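You operate a simulated robot arm through the tools that you are given. There is no shell and no other tool. Be economical: measure what you need, move in short steps, check, and stop when the job is done.

Carry out the task below with a simulated robot arm. There is one attempt and no reset: what you move stays moved.

TASK
Put the 16 mm seal tin from the work table on the red fail tray and the 6 mm seal tin on the silver access plate there.

It is judged by the outcome, as a careful person would: the job done as asked, and still so three seconds after it is handed in. It fails if anything else is knocked over, pushed out of place, dropped, spilled or broken.

THE ROBOT
A 7-joint arm with a two-finger parallel gripper, fixed in place. Base frame: the origin is at the foot of the arm, x ahead of it, y to its left, z up; the work surface is at about z = 0. Lengths are in mm, angles in rad, forces in N, time in s.
With the tool pointing down near the work surface it reaches from about 220 to 580 mm from the base axis. Its first joint turns from -1.152 to 1.152 rad. Payload 2.5 kg.
Tool frame: the origin (TCP) lies between the finger pads and is the grasp point; the fingertips stand 23 mm ahead of it; z points along the fingers, y is the line along which they close. The gripper opens to 94 mm. The fingers are 38 mm wide and 10 mm thick; the gripper's body (54 by 96 mm) begins 39 mm behind the TCP.
Orientation is told as [roll, pitch, yaw] about the base's x, y, z axes, in that order, counted from this pose: with the fingers straight down and closing along the base's y, the tool's x points along the base's -x, its y along +y and its z along -z.

THE INTERFACE
- The arm moves only by the tool drive_tool. Its argument "rows" is a list of rows, each an object of numbers (a shift or turn left out is 0, a gripper value left out holds the last): "dx", "dy", "dz": the shift along the tool's x, y, z in m; "wx", "wy", "wz": the turn, a rotation vector about the tool's x, y, z in rad; "claw": the closure, from 0 (fully open) to 1 (shut). In form: [{"dx": .., "dy": .., "dz": .., "wx": .., "wy": .., "wz": .., "claw": ..}, ...]. A call has 1 to 10 rows; each row shifts and turns the commanded pose from where the row before left it, along the tool's axes as they then stand. A row lasts 0.2 s, in which the tool goes at most 50 mm and 0.15 rad; a call with a longer step from one row to the next is refused whole, and so is a gripper value outside its range. A pose out of reach is approached as far as the arm can. The call stops where the force on the tool passes 40 N (or 10 N more than at its start, if that is more) or the arm is blocked; 0.2 s more then pass. The fingers move at their own pace (about 108 mm/s each) and stop on an object; they squeeze with about 21 N. The grip force told is the motor's: it shows also when the fingers shut on nothing. Time passes only in rows, and 0.2 s behind the last, so rows that do not move let the fingers close. It gives the time, the measured TCP pose, the force on the tool (base axes), the opening and the grip force at its end, in the units of the frame above (readings bear some noise), and new pictures: "views" is both (left out), scene, wrist or none.
- Cameras (640 x 400 px; columns grow to the right, rows downward): "scene" is fixed at [120.1, -417.6, 527.3]; the picture's right is [0.78, -0.63, 0.00], its down [-0.46, -0.57, -0.68] and it looks along [0.43, 0.53, -0.73] (base axes); focal length 247 px, centre (320, 200). "wrist" rides on the gripper at [-39, 0, -44] in the tool frame; the picture's right is [0.00, -1.00, 0.00], its down [0.97, 0.00, -0.24] and it looks along [0.24, 0.00, 0.97] (tool axes); focal length 218 px, centre (320, 200).
- point_at(camera, pixels): for up to 12 pixels [column, row] of the newest picture of that camera ("zoom" is the newest enlarged one), the place [x, y, z] in the base frame of the surface seen there, good to about 3 mm. No time passes.
- close_up(camera, box): a new picture of the part [left, top, right, bottom] of that camera's present view, enlarged. No time passes.
- close_job(): hands the job in; it is judged then, once.

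Work in short steps. Measure before you move; look again where a grasp or a placing could have gone wrong, and mend it. You have 60 turns and 120 pictures in all, the two below and enlarged ones among them. Open the gripper and draw the arm clear of the work before you hand the job in, unless the task says otherwise; then end with one line.

The tools are called after "Request:" as name(argument=value, ...) on one line, values as JSON. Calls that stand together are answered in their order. drive_tool: Moves the arm, as the interface text tells. Its arguments: {"type":"object","properties":{"rows":{"type":"array"},"views":{"type":"string","enum":["both","scene","wrist","none"]}},"required":["rows"]} The other tools are called the same way: point_at (camera, pixels) gives the place of the surface under pixels of a picture; close_up (camera, box) takes an enlarged picture of a part of a camera's view; close_job () hands the job in.

At the start:

```text
t: 0.0
position: [434.2, 96.3, 253.6]
tool_rot: [-0.001, -0.001, 0.001]
wrist_force: [-0.2, 0.3, 1.1]
width: 93.8
grip_force: 0.0
```

scene: 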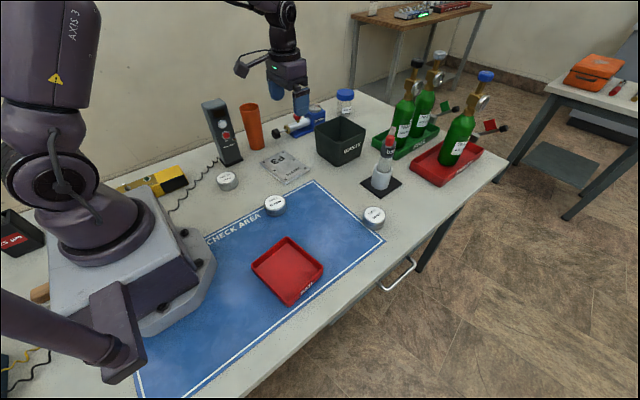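
wrist: 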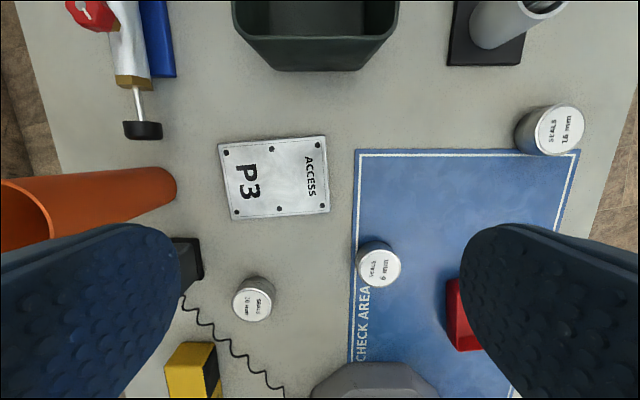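

The wrist view shows three tins: (560,130), (380,266) and (254,300). I'll enlarge each to read the labels.

Request:
close_up(camera="wrist", box=[500, 90, 600, 160])

Request:
close_up(camera="wrist", box=[220, 230, 420, 330])

Request:
point_at(camera="wrist", pixels=[[560, 130], [543, 113], [580, 125], [380, 267], [359, 267], [401, 267], [254, 304], [223, 145], [325, 138], [329, 212], [233, 218], [276, 178]])

Request:
point_at(camera="scene", pixels=[[252, 265], [286, 238], [322, 265], [290, 303], [288, 268], [374, 214], [275, 202], [285, 166], [227, 178], [300, 282], [275, 258], [380, 190]])

```text
5.71 times, centred on (550, 125) of wrist
```

zoom: 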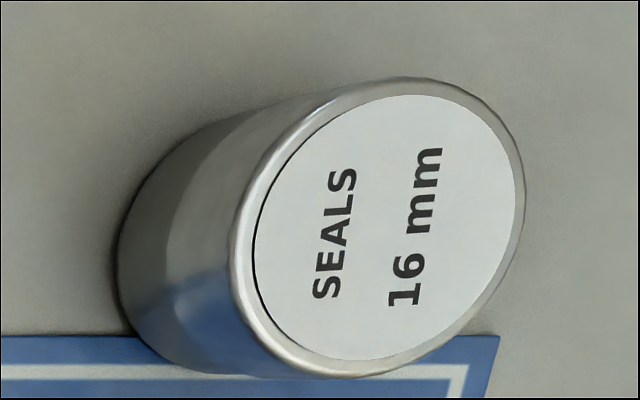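

```text
3.20 times, centred on (320, 280) of wrist
```

zoom: 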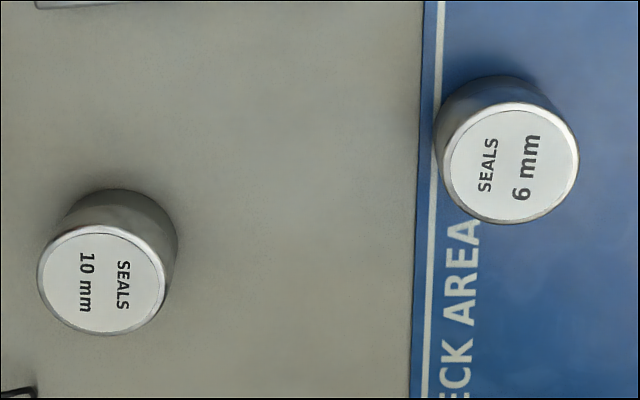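

```text
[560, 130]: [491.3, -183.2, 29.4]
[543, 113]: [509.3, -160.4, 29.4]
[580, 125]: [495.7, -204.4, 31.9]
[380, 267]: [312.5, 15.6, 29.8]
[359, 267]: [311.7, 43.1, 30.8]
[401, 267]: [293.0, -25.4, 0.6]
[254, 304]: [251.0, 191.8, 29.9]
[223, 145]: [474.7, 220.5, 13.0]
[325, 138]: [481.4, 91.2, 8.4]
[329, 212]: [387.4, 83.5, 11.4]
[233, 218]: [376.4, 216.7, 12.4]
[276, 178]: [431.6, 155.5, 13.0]
```

```text
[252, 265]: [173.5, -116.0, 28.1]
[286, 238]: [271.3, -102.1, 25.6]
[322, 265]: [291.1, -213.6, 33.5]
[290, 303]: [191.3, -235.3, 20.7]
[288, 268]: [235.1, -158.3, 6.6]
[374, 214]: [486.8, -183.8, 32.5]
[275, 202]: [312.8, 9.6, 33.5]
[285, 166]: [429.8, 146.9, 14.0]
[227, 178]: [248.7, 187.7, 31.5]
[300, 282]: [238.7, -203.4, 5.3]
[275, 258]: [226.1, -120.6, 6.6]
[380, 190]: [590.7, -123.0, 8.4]
```

The 16 mm tin is at about (490,-184) and the 6 mm tin at about (312,12). Next I'll check the tray label and the tray's exact geometry.

Request:
close_up(camera="scene", box=[240, 225, 336, 310])

Request:
close_up(camera="scene", box=[350, 60, 510, 240])

```text
4.71 times, centred on (288, 268) of scene
```

zoom: 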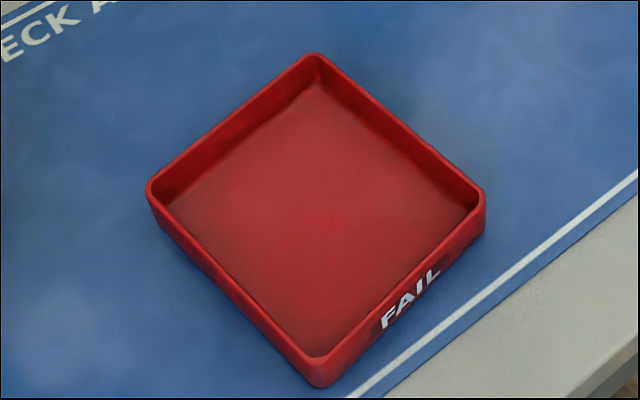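

```text
2.22 times, centred on (430, 150) of scene
```

zoom: 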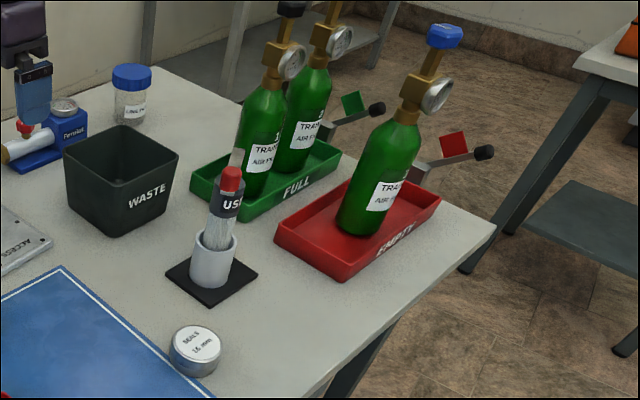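

The tray reads FAIL. I'll move above the 6 mm tin first.

Request:
drive_tool(rows=[{"dx": 0.0244, "dy": -0.0168, "dz": 0.0307, "claw": 0}, {"dx": 0.0244, "dy": -0.0168, "dz": 0.0307}, {"dx": 0.0244, "dy": -0.0168, "dz": 0.0307}, {"dx": 0.0244, "dy": -0.0168, "dz": 0.0307}, {"dx": 0.0244, "dy": -0.0168, "dz": 0.0307}, {}])

```text
t: 1.4
position: [313.1, 11.5, 102.7]
tool_rot: [0.0, 0.0, 0.002]
wrist_force: [0.4, -0.2, -0.6]
width: 93.8
grip_force: 0.0
```

scene: 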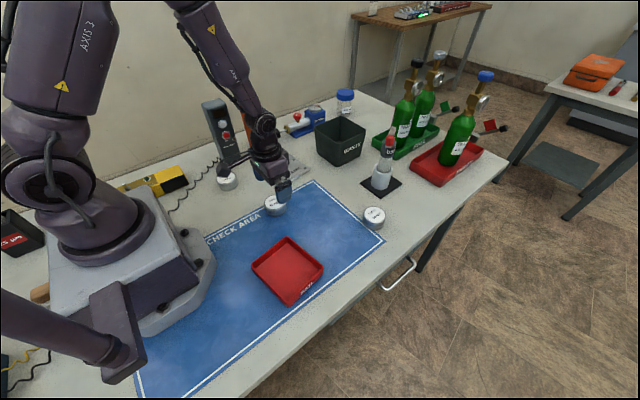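
wrist: 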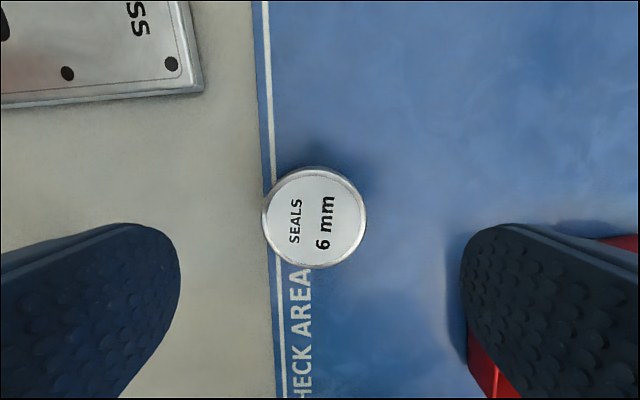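

The tin is at (315,217), nearly centred. I'll measure it exactly.

Request:
point_at(camera="wrist", pixels=[[315, 217], [268, 217], [362, 217], [315, 174], [315, 262]])

```text
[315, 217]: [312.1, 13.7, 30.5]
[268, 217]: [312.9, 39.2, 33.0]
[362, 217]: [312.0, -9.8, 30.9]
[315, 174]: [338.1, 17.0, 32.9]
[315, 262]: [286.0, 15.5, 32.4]
```

Centre is about (312,14.5), diameter about 51, top at 32. I'll lower to TCP z≈28 and close.

Request:
drive_tool(rows=[{"dx": 0.001, "dy": 0.003, "dz": 0.03}, {"dz": 0.03}, {"dz": 0.0147}, {}, {"claw": 1}, {}, {}])

```text
t: 3.0
position: [311.9, 17.7, 26.1]
tool_rot: [0.0, 0.001, -0.001]
wrist_force: [-0.4, 0.0, -0.2]
width: 59.2
grip_force: 20.8
```

scene: 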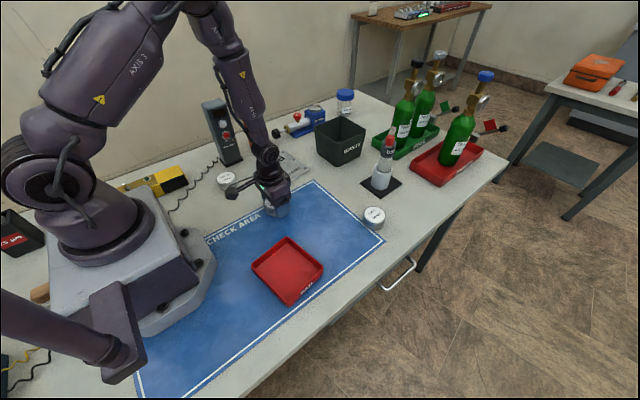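
wrist: 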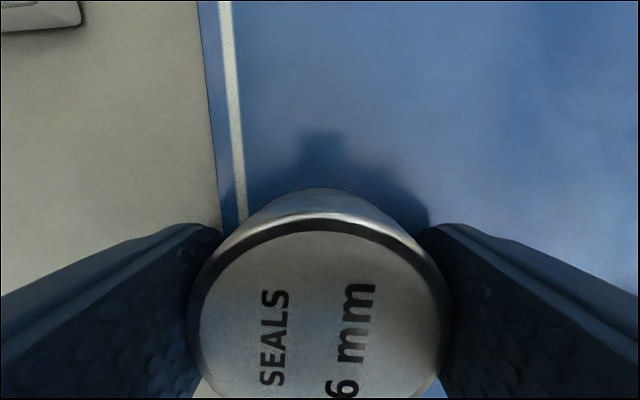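

The tin is gripped. Lifting and checking the hold.

Request:
drive_tool(rows=[{"dz": -0.02}, {"dz": -0.03}, {"dz": -0.035}, {"dz": -0.035}, {}])

```text
t: 4.2
position: [309.0, 15.3, 145.8]
tool_rot: [0.001, 0.001, -0.001]
wrist_force: [-0.6, 0.1, 1.2]
width: 0.3
grip_force: 21.3
```

scene: 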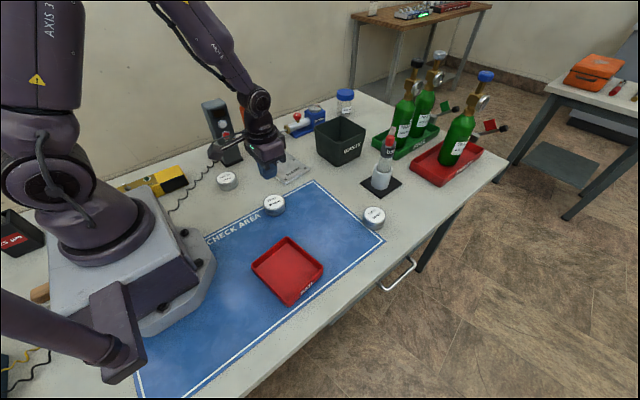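
wrist: 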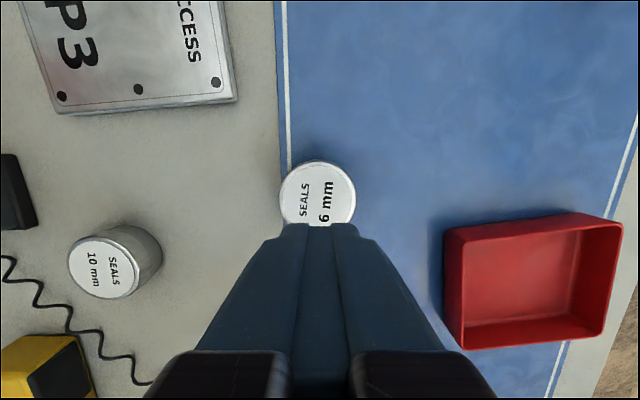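

The fingers closed to 0, so the tin slipped out and is back on the mat at about (318,194). I'll look at its state and shape.

Request:
close_up(camera="wrist", box=[260, 150, 380, 225])

Request:
close_up(camera="scene", box=[250, 185, 300, 220])

Request:
point_at(camera="wrist", pixels=[[318, 194], [283, 194], [353, 194], [318, 163], [310, 158], [280, 190], [65, 260], [112, 270]])

```text
5.33 times, centred on (320, 188) of wrist
```

zoom: 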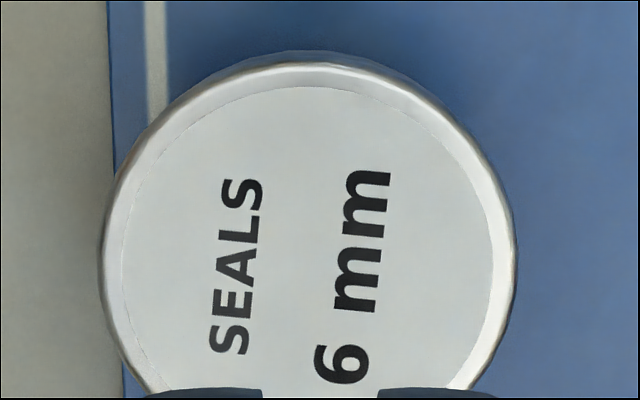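

```text
11.43 times, centred on (275, 202) of scene
```

zoom: 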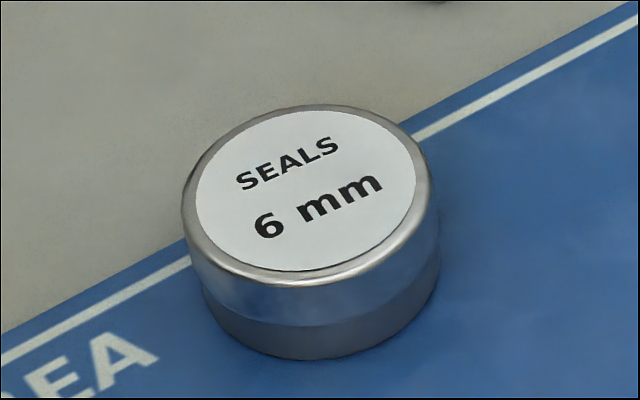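

```text
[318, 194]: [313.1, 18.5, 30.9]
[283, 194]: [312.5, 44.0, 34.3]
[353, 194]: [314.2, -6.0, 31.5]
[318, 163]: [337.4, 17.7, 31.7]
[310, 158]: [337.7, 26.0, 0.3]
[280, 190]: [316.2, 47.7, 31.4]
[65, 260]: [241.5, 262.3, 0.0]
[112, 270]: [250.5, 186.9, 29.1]
```

The tin is upright at about (312.5,19). I'll open, re-centre, go slightly deeper, and lift slowly.

Request:
drive_tool(rows=[{"claw": 0}, {"claw": 0}, {"dx": -0.002, "dy": 0.0033}, {"dz": 0.03}, {"dz": 0.03}, {"dz": 0.03}, {"dz": 0.0285}, {}])

Request:
drive_tool(rows=[{"claw": 1}, {}, {}, {}, {}])

```text
t: 6.0
position: [311.8, 19.2, 26.6]
tool_rot: [0.0, 0.001, 0.001]
wrist_force: [0.0, 0.3, 0.3]
width: 94.1
grip_force: 0.1
```

scene: 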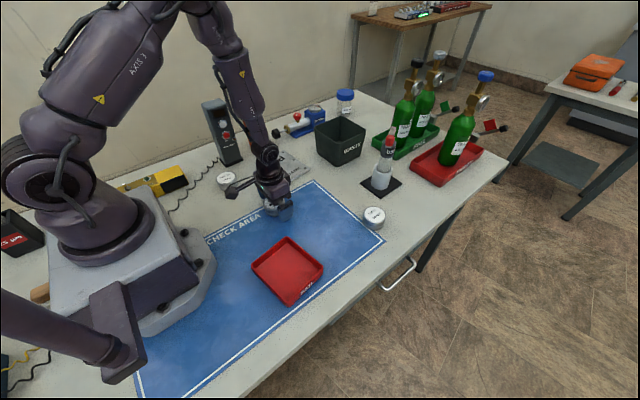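
wrist: 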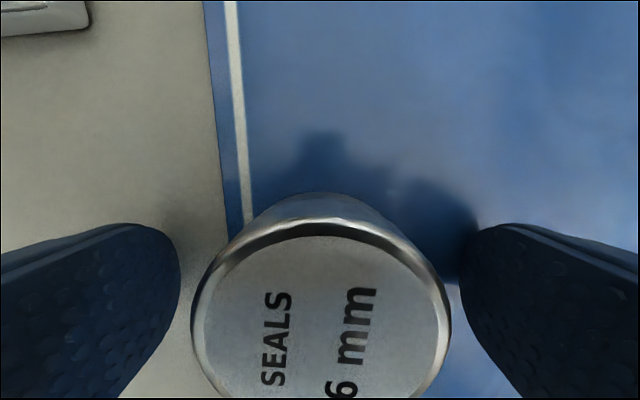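

```text
t: 7.2
position: [313.5, 18.9, 27.6]
tool_rot: [0.001, -0.001, -0.001]
wrist_force: [0.9, 0.0, -0.2]
width: 58.6
grip_force: 21.4
```

scene: 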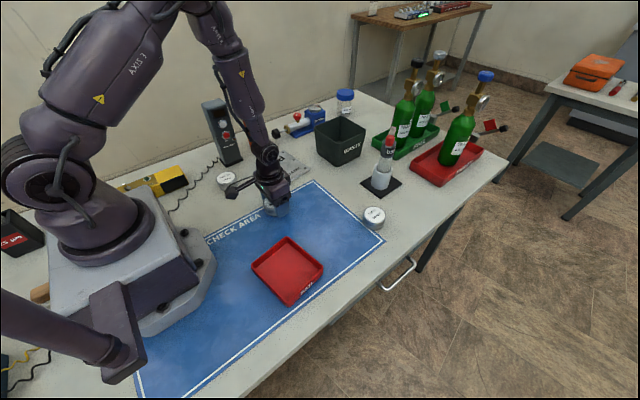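
wrist: 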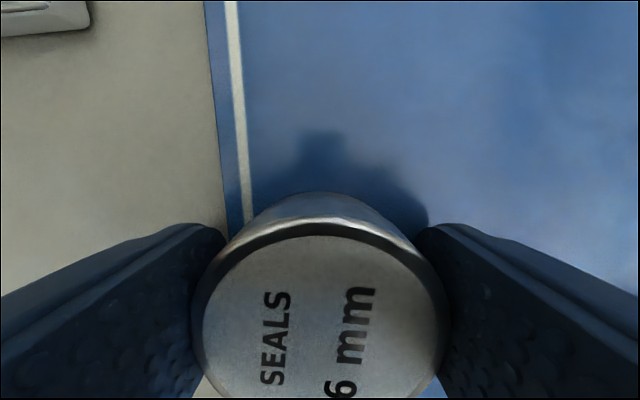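

Gripped at 58.6 mm. Lifting slowly by a small amount.

Request:
drive_tool(rows=[{"dz": -0.002}, {"dz": -0.003}, {"dz": -0.003}, {}], views="wrist")

```text
t: 8.2
position: [312.3, 18.6, 36.4]
tool_rot: [-0.001, 0.002, 0.0]
wrist_force: [0.5, -0.3, -0.3]
width: 58.8
grip_force: 21.2
```

wrist: 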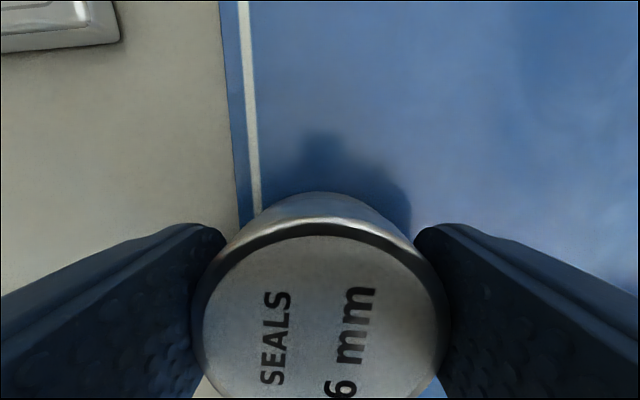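

The tin is rising with the fingers. I'll continue gently.

Request:
drive_tool(rows=[{"dz": -0.004}, {"dz": -0.006}, {"dz": -0.008}, {"dz": -0.008}, {"dz": -0.006}, {"dz": -0.003}, {}], views="wrist")

```text
t: 9.8
position: [314.2, 18.3, 71.6]
tool_rot: [0.0, 0.0, 0.0]
wrist_force: [-0.1, -0.6, -1.3]
width: 58.9
grip_force: 21.1
```

wrist: 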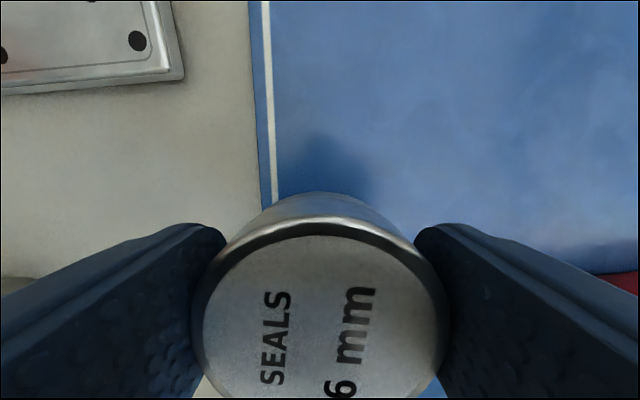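

Held firmly. Moving toward the plate centre (430,153).

Request:
drive_tool(rows=[{"dx": -0.004, "dy": 0.0046}, {"dx": -0.008, "dy": 0.0092}, {"dx": -0.011, "dy": 0.0127}, {"dx": -0.011, "dy": 0.0127}, {"dx": -0.011, "dy": 0.0127}, {"dx": -0.011, "dy": 0.0127}, {"dx": -0.01, "dy": 0.0115}, {"dx": -0.008, "dy": 0.0092}, {"dx": -0.005, "dy": 0.0058}, {}])

```text
t: 12.0
position: [392.5, 110.6, 69.2]
tool_rot: [0.0, 0.0, 0.001]
wrist_force: [0.8, 0.0, -1.0]
width: 58.6
grip_force: 20.7
```

scene: 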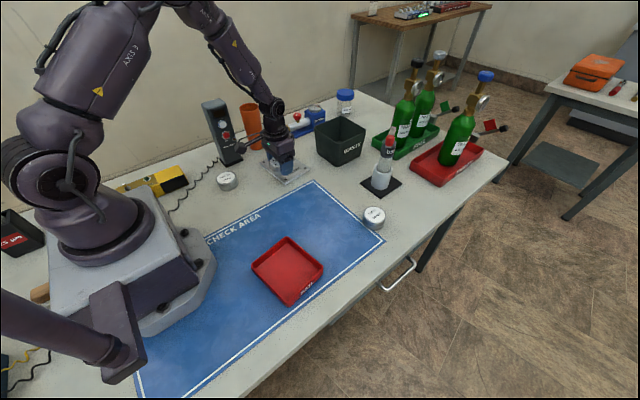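
wrist: 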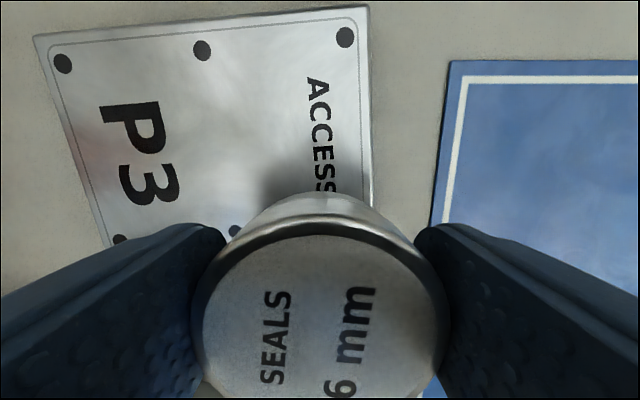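

Still held. I'll verify the plate corners and the cup and bin clearance before finishing the move.

Request:
point_at(camera="wrist", pixels=[[36, 38], [366, 8], [370, 200], [105, 245], [201, 50]])

Request:
point_at(camera="scene", pixels=[[258, 146], [252, 110], [239, 155], [325, 155], [277, 133]])

```text
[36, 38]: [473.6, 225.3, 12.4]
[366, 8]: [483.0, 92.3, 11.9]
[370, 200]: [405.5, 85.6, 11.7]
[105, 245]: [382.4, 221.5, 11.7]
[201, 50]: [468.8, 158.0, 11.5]
```

```text
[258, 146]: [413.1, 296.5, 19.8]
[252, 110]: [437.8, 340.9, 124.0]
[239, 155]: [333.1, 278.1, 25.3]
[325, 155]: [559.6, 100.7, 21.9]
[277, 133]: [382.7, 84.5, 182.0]
```

Request:
drive_tool(rows=[{"dx": -0.004, "dy": 0.0045}, {"dx": -0.008, "dy": 0.0092}, {"dx": -0.01, "dy": 0.0115}, {"dx": -0.009, "dy": 0.0105}, {"dx": -0.006, "dy": 0.007}, {}, {"dz": 0.005}, {"dz": 0.008}, {"dz": 0.008}, {"dz": 0.004}])

```text
t: 14.2
position: [428.4, 151.9, 44.9]
tool_rot: [0.002, -0.001, 0.0]
wrist_force: [0.0, 0.0, -0.3]
width: 58.7
grip_force: 21.0
```

scene: 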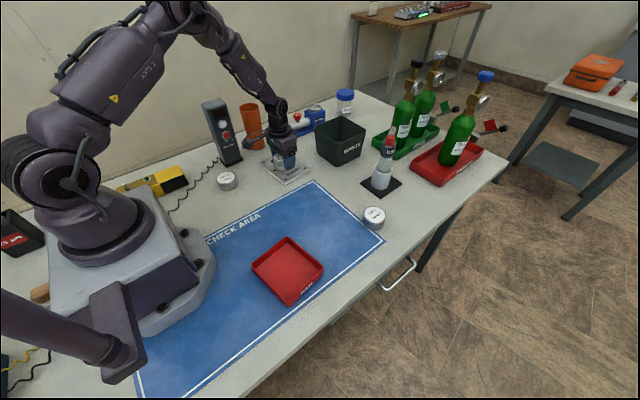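
wrist: 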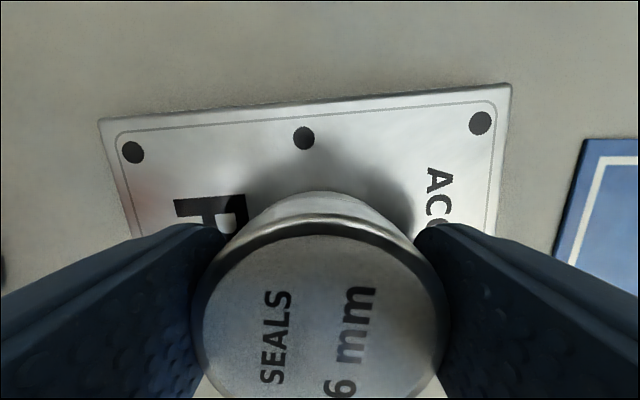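

Nearly down. I'll lower the last few mm in tiny steps, watching the force.

Request:
drive_tool(rows=[{"dz": 0.0015}, {"dz": 0.0015}, {"dz": 0.001}, {}], views="none")

```text
t: 15.2
position: [428.5, 152.6, 40.9]
tool_rot: [0.002, 0.0, 0.0]
wrist_force: [-0.1, 0.1, 0.2]
width: 58.5
grip_force: 20.5
```

Request:
drive_tool(rows=[{"dz": 0.001}, {"dz": 0.001}, {}], views="scene")

```text
t: 16.0
position: [428.7, 153.2, 37.5]
tool_rot: [0.0, 0.0, 0.001]
wrist_force: [-0.7, 0.7, -0.7]
width: 58.5
grip_force: 21.6
```

scene: 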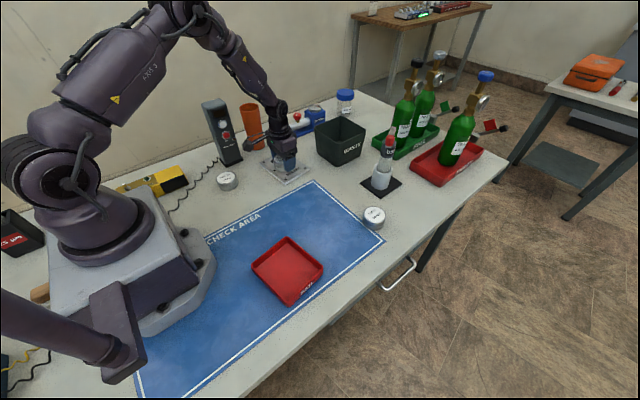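

Request:
drive_tool(rows=[{"dz": 0.001}, {}, {}], views="none")

Request:
close_up(camera="scene", box=[250, 135, 320, 190])

```text
t: 16.8
position: [428.5, 152.8, 39.0]
tool_rot: [0.0, 0.001, 0.0]
wrist_force: [-3.2, -1.9, 10.4]
width: 58.7
grip_force: 20.5
```

```text
7.27 times, centred on (285, 162) of scene
```

zoom: 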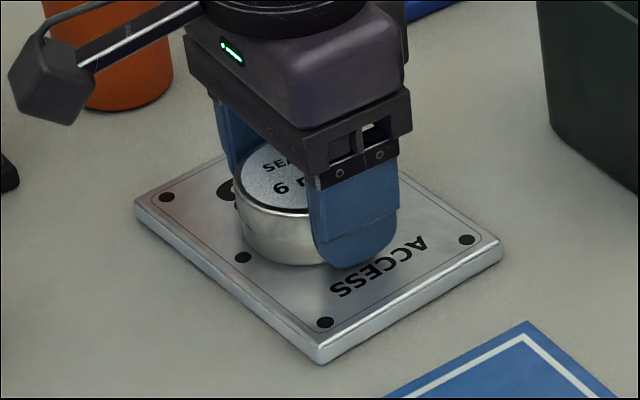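

Contact (10 N): the tin sits on the plate. I'll release and rise straight up.

Request:
drive_tool(rows=[{"claw": 0}, {}, {"dz": -0.01}, {"dz": -0.03}, {"dz": -0.04}, {"dz": -0.04}, {}])

```text
t: 18.4
position: [430.3, 151.5, 159.6]
tool_rot: [-0.001, 0.0, 0.0]
wrist_force: [0.1, 0.1, -0.1]
width: 94.0
grip_force: 0.2
```

scene: 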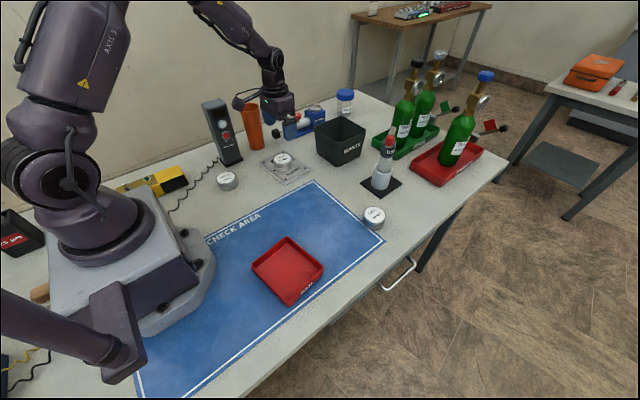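
wrist: 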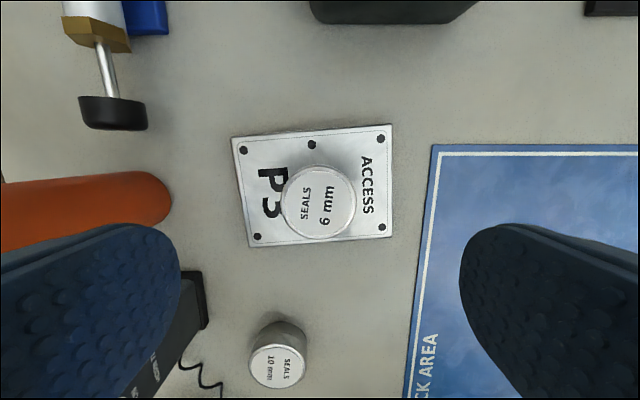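

6 mm tin is placed on the plate. Moving to above the 16 mm tin.

Request:
drive_tool(rows=[{"dy": -0.042}, {"dy": -0.042}, {"dy": -0.042}, {"dy": -0.042}, {"dy": -0.042}, {"dy": -0.042}, {"dy": -0.042}, {"dy": -0.042, "dx": -0.01}, {"dx": -0.04}, {}])

```text
t: 20.6
position: [478.1, -184.9, 156.8]
tool_rot: [0.0, 0.0, -0.001]
wrist_force: [0.3, -0.6, 0.1]
width: 94.0
grip_force: 0.1
```

scene: 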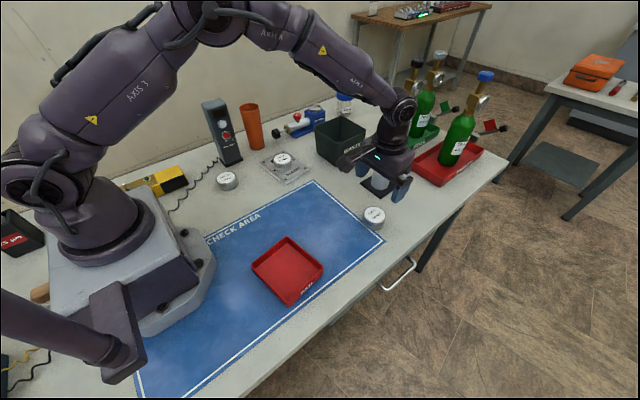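
wrist: 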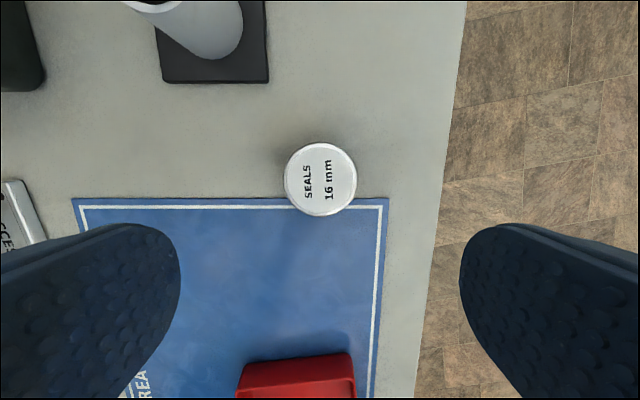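

Request:
point_at(camera="wrist", pixels=[[320, 180], [287, 180], [354, 180], [320, 147], [320, 213], [265, 82], [200, 82], [243, 40]])

Request:
point_at(camera="scene", pixels=[[275, 258], [252, 265], [322, 265], [291, 302], [287, 238], [283, 290], [312, 265]])

```text
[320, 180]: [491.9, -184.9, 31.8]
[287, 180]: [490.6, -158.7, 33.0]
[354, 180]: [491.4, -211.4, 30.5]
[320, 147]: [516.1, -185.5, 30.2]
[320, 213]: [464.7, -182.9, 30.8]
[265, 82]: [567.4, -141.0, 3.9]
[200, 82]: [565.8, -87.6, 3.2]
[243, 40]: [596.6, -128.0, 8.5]
```

```text
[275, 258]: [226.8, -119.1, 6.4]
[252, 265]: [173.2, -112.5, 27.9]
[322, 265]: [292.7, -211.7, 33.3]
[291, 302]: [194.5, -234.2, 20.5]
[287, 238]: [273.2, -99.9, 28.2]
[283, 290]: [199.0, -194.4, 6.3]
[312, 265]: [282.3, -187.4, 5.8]
```

Tin centre (491,-185). I'll advance 13 mm, lower to TCP z≈33 (slightly higher grip, for the tray walls), and close.

Request:
drive_tool(rows=[{"dx": -0.0125, "dz": 0.02}, {"dz": 0.035}, {"dz": 0.035}, {"dz": 0.025}, {"dz": 0.01}, {}])

```text
t: 22.0
position: [492.9, -184.2, 34.7]
tool_rot: [0.001, 0.001, -0.001]
wrist_force: [0.3, -0.4, 0.5]
width: 93.9
grip_force: 0.1
```

scene: 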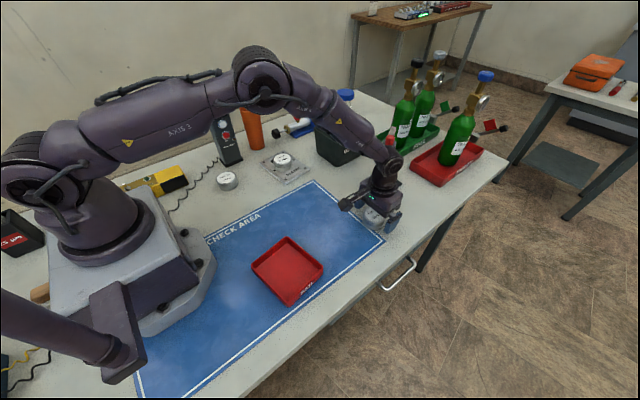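
wrist: 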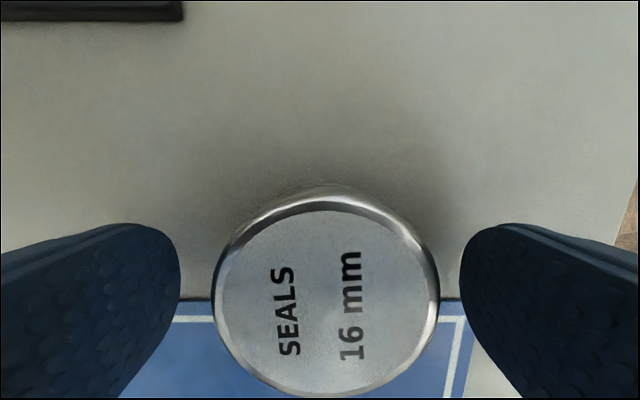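

Request:
drive_tool(rows=[{"dx": -0.0015, "dy": -0.001}, {"claw": 1}, {}, {}, {}, {}], views="wrist")

Request:
drive_tool(rows=[{"dz": -0.002}, {"dz": -0.003}, {"dz": -0.004}, {"dz": -0.003}, {}], views="wrist")

```text
t: 23.4
position: [493.4, -183.7, 34.9]
tool_rot: [0.0, 0.0, 0.0]
wrist_force: [0.8, -0.9, 1.0]
width: 59.3
grip_force: 21.1
```

wrist: 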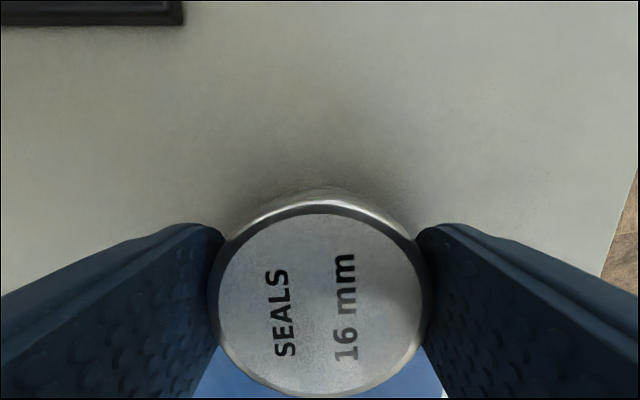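

```text
t: 24.6
position: [493.3, -186.2, 46.9]
tool_rot: [0.001, -0.001, -0.001]
wrist_force: [0.3, 0.2, -1.3]
width: 59.0
grip_force: 21.0
```

wrist: 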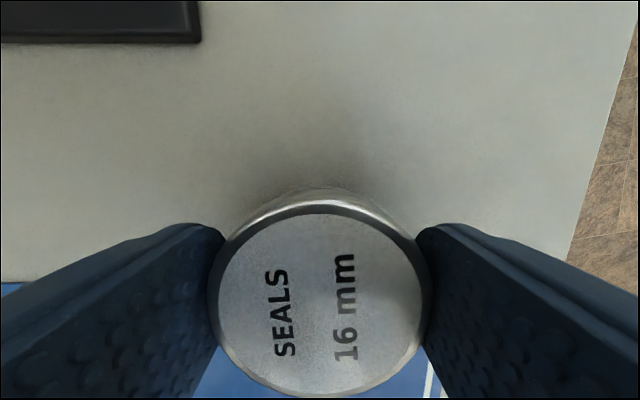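

Held. Lifting gently to about z 95.

Request:
drive_tool(rows=[{"dz": -0.004}, {"dz": -0.007}, {"dz": -0.009}, {"dz": -0.009}, {"dz": -0.009}, {"dz": -0.006}, {"dz": -0.003}, {}], views="none")

Request:
drive_tool(rows=[{"dx": 0.005}, {"dx": 0.01}, {"dx": 0.015}, {"dx": 0.018}, {"dx": 0.018}, {"dx": 0.018}, {"dx": 0.018}, {"dx": 0.013}, {"dx": 0.007}, {}])

```text
t: 26.4
position: [493.4, -185.4, 92.1]
tool_rot: [-0.001, -0.001, 0.001]
wrist_force: [-0.1, -0.6, -0.3]
width: 58.8
grip_force: 21.1
```

```text
t: 28.6
position: [372.4, -185.7, 94.1]
tool_rot: [-0.001, 0.0, 0.002]
wrist_force: [0.1, 0.5, -0.3]
width: 59.0
grip_force: 20.8
```

scene: 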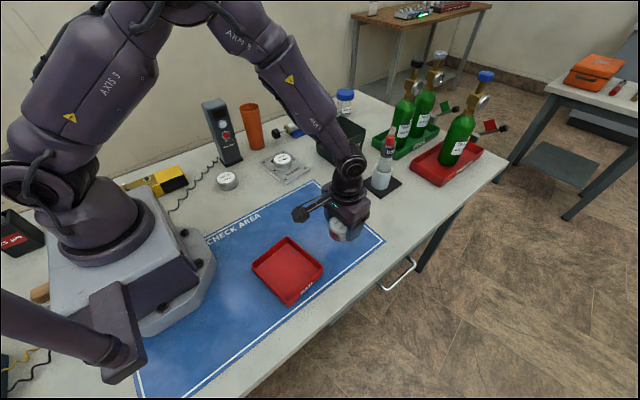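
wrist: 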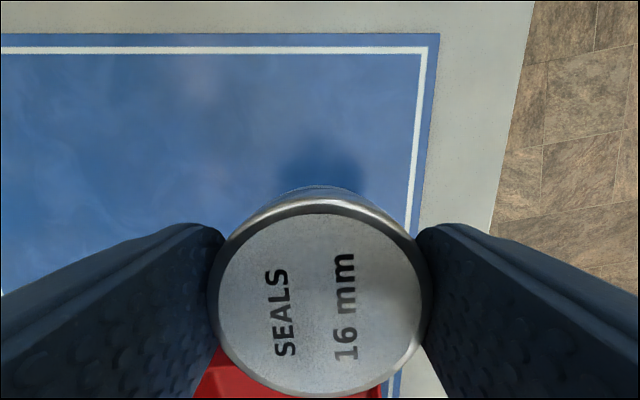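

Held. I'll measure the tray's inner floor accurately from an enlarged scene view.

Request:
close_up(camera="scene", box=[240, 225, 336, 310])

Request:
point_at(camera="zoom", pixels=[[150, 186], [315, 56], [482, 196], [318, 360], [178, 208], [316, 88], [470, 213], [312, 350]])

```text
4.71 times, centred on (288, 268) of scene
```

zoom: 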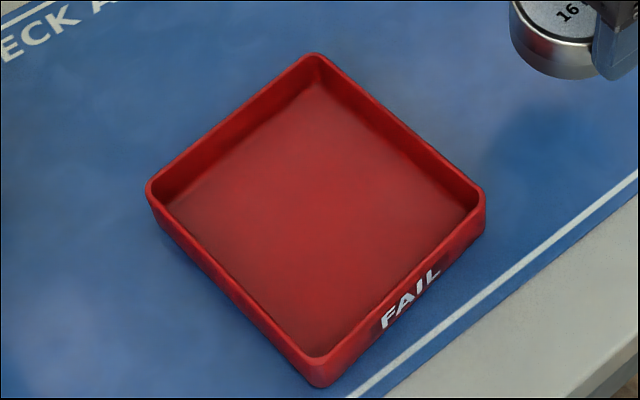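

```text
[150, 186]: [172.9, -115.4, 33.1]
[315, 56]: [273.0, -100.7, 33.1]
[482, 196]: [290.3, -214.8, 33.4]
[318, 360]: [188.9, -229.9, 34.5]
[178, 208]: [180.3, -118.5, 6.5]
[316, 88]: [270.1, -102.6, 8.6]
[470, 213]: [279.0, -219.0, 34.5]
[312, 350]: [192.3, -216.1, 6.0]
```

Tray centre (231,-165), rim z 33, yaw ≈ 0.15 rad. Moving over it and turning to match.

Request:
drive_tool(rows=[{"dx": 0.006, "dy": 0.001}, {"dx": 0.013, "dy": 0.002}, {"dx": 0.018, "dy": 0.003}, {"dx": 0.022, "dy": 0.003}, {"dx": 0.022, "dy": 0.003}, {"dx": 0.022, "dy": 0.003}, {"dx": 0.018, "dy": 0.003}, {"dx": 0.013, "dy": 0.002}, {"dx": 0.006, "dy": 0.0005}, {}], views="none")

Request:
drive_tool(rows=[{"wz": -0.03}, {"wz": -0.045}, {"wz": -0.045}, {"wz": -0.03}, {}])

```text
t: 30.8
position: [231.0, -162.4, 94.1]
tool_rot: [0.0, 0.0, 0.001]
wrist_force: [-0.5, -0.6, -0.8]
width: 59.0
grip_force: 20.9
```

```text
t: 32.0
position: [232.0, -164.4, 92.6]
tool_rot: [0.001, 0.0, 0.149]
wrist_force: [-0.2, -0.2, -1.5]
width: 58.9
grip_force: 21.2
```

scene: 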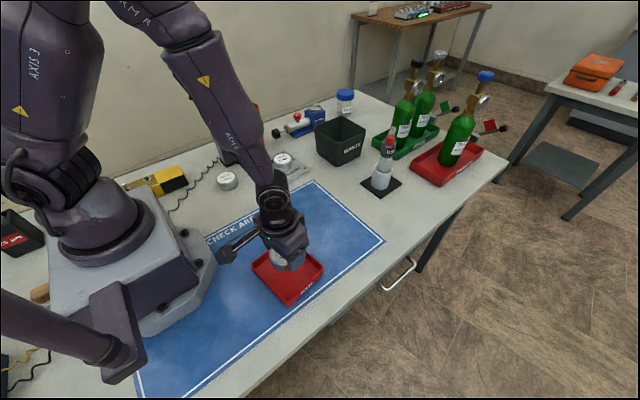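
wrist: 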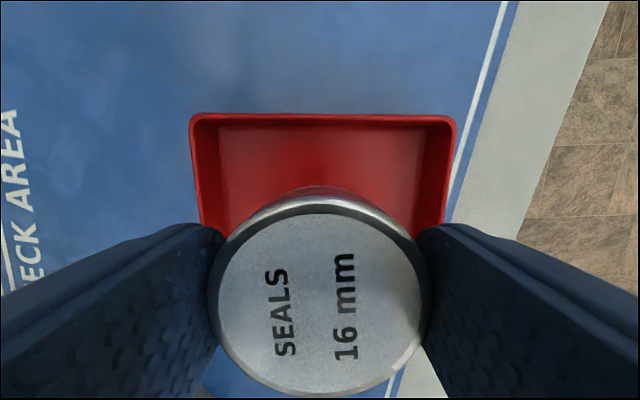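

Aligned (tray edge cols 191–457, centred on the tool). Lowering to just above the floor.

Request:
drive_tool(rows=[{"dz": 0.005}, {"dz": 0.009}, {"dz": 0.01}, {"dz": 0.01}, {"dz": 0.007}, {"dz": 0.004}, {}])

Request:
close_up(camera="scene", box=[240, 225, 336, 310])

```text
t: 33.6
position: [229.8, -164.2, 49.7]
tool_rot: [0.001, -0.001, 0.15]
wrist_force: [-0.3, 0.3, -1.3]
width: 59.1
grip_force: 21.5
```

scene: 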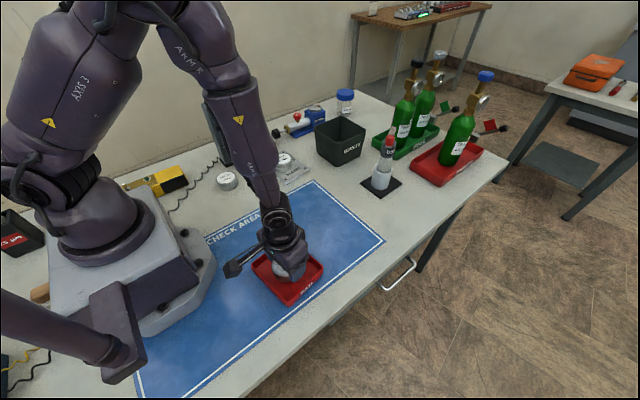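
wrist: 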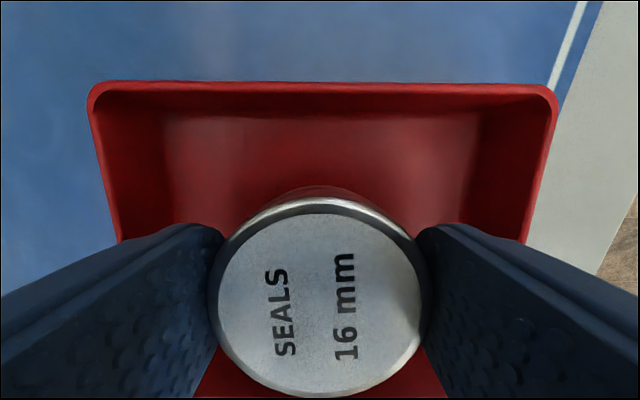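

```text
4.71 times, centred on (288, 268) of scene
```

zoom: 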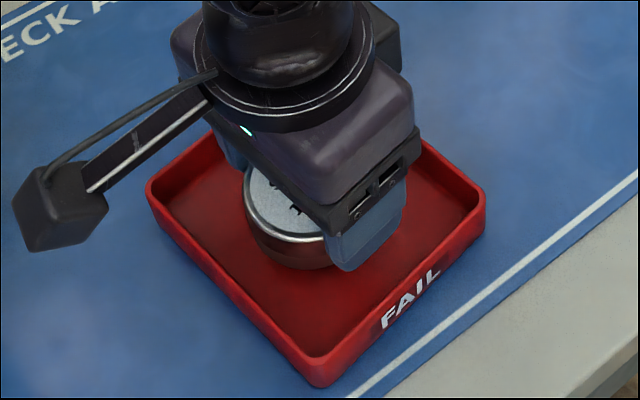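

Request:
drive_tool(rows=[{"dz": 0.002}, {"dz": 0.002}, {"dz": 0.0015}, {"dz": 0.001}, {}, {}], views="none")

```text
t: 35.0
position: [231.7, -165.7, 42.0]
tool_rot: [0.001, 0.0, 0.148]
wrist_force: [-1.0, 0.6, -0.8]
width: 59.0
grip_force: 21.1
```

Request:
drive_tool(rows=[{"dz": 0.001}, {}, {}], views="none")

```text
t: 35.8
position: [232.1, -165.1, 39.4]
tool_rot: [-0.002, -0.002, 0.149]
wrist_force: [-2.1, -1.9, 14.2]
width: 59.0
grip_force: 20.9
```

Contact (14 N): the tin is on the tray floor. I'll partly open so as to clear the walls, then rise.

Request:
drive_tool(rows=[{"claw": 0.22}, {}, {}, {"dz": -0.01}, {"dz": -0.02}, {"dz": -0.04}, {"dz": -0.04}, {"dz": -0.04}, {}])

```text
t: 37.8
position: [229.8, -166.4, 190.8]
tool_rot: [0.002, -0.001, 0.15]
wrist_force: [-0.2, 0.6, -0.3]
width: 73.5
grip_force: 0.0
```

scene: 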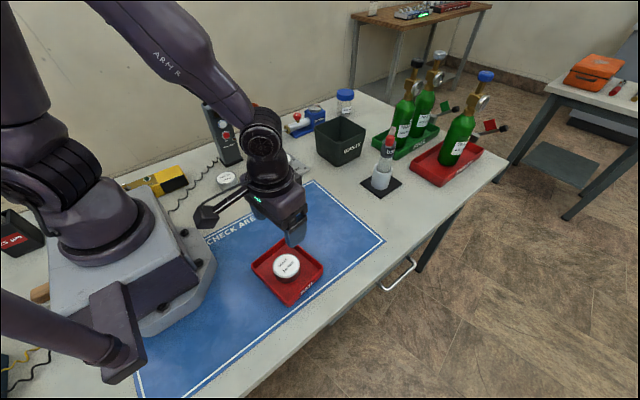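
wrist: 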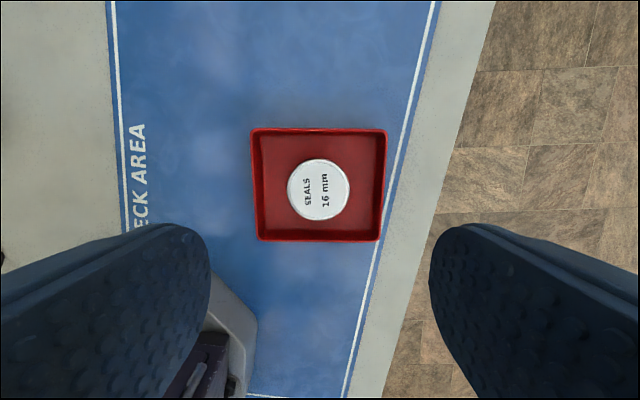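

The 16 mm tin sits flat in the tray. I'll draw the arm clear, open fully, and take a final look.

Request:
drive_tool(rows=[{"dz": -0.03, "dx": -0.03, "claw": 0}, {"dz": -0.03, "dx": -0.03}, {"dx": -0.04}, {"dx": -0.04}, {}])

Request:
close_up(camera="scene", box=[190, 90, 430, 310])

```text
t: 39.0
position: [371.5, -140.7, 254.1]
tool_rot: [-0.002, 0.0, 0.15]
wrist_force: [0.2, -0.8, 0.1]
width: 94.0
grip_force: 0.0
```

scene: 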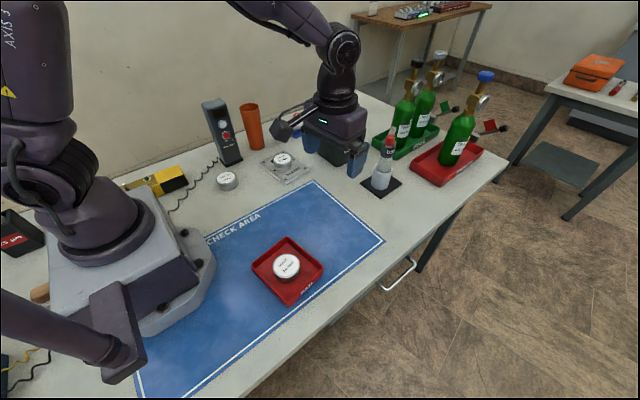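
wrist: 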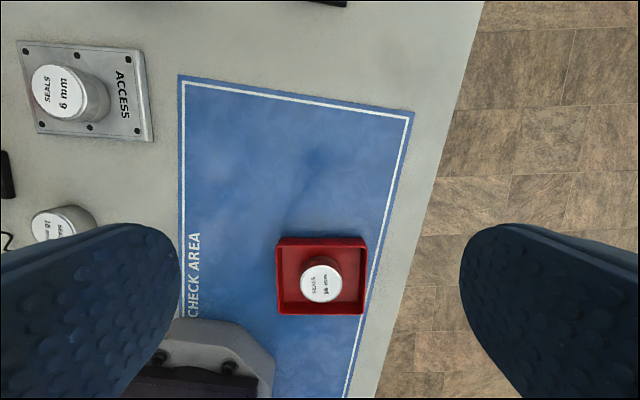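

```text
1.82 times, centred on (310, 200) of scene
```

zoom: 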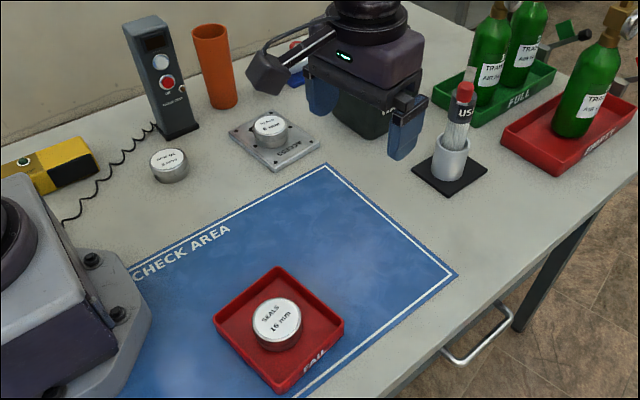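

Both tins are placed, everything else is in place and the arm is clear.

Request:
close_job()

```text
The job is handed in.
```

The 16 mm seal tin is on the red fail tray and the 6 mm seal tin is on the silver access plate; the 6 mm tin slipped from the gripper on the first lift but stayed upright, and nothing else was disturbed.
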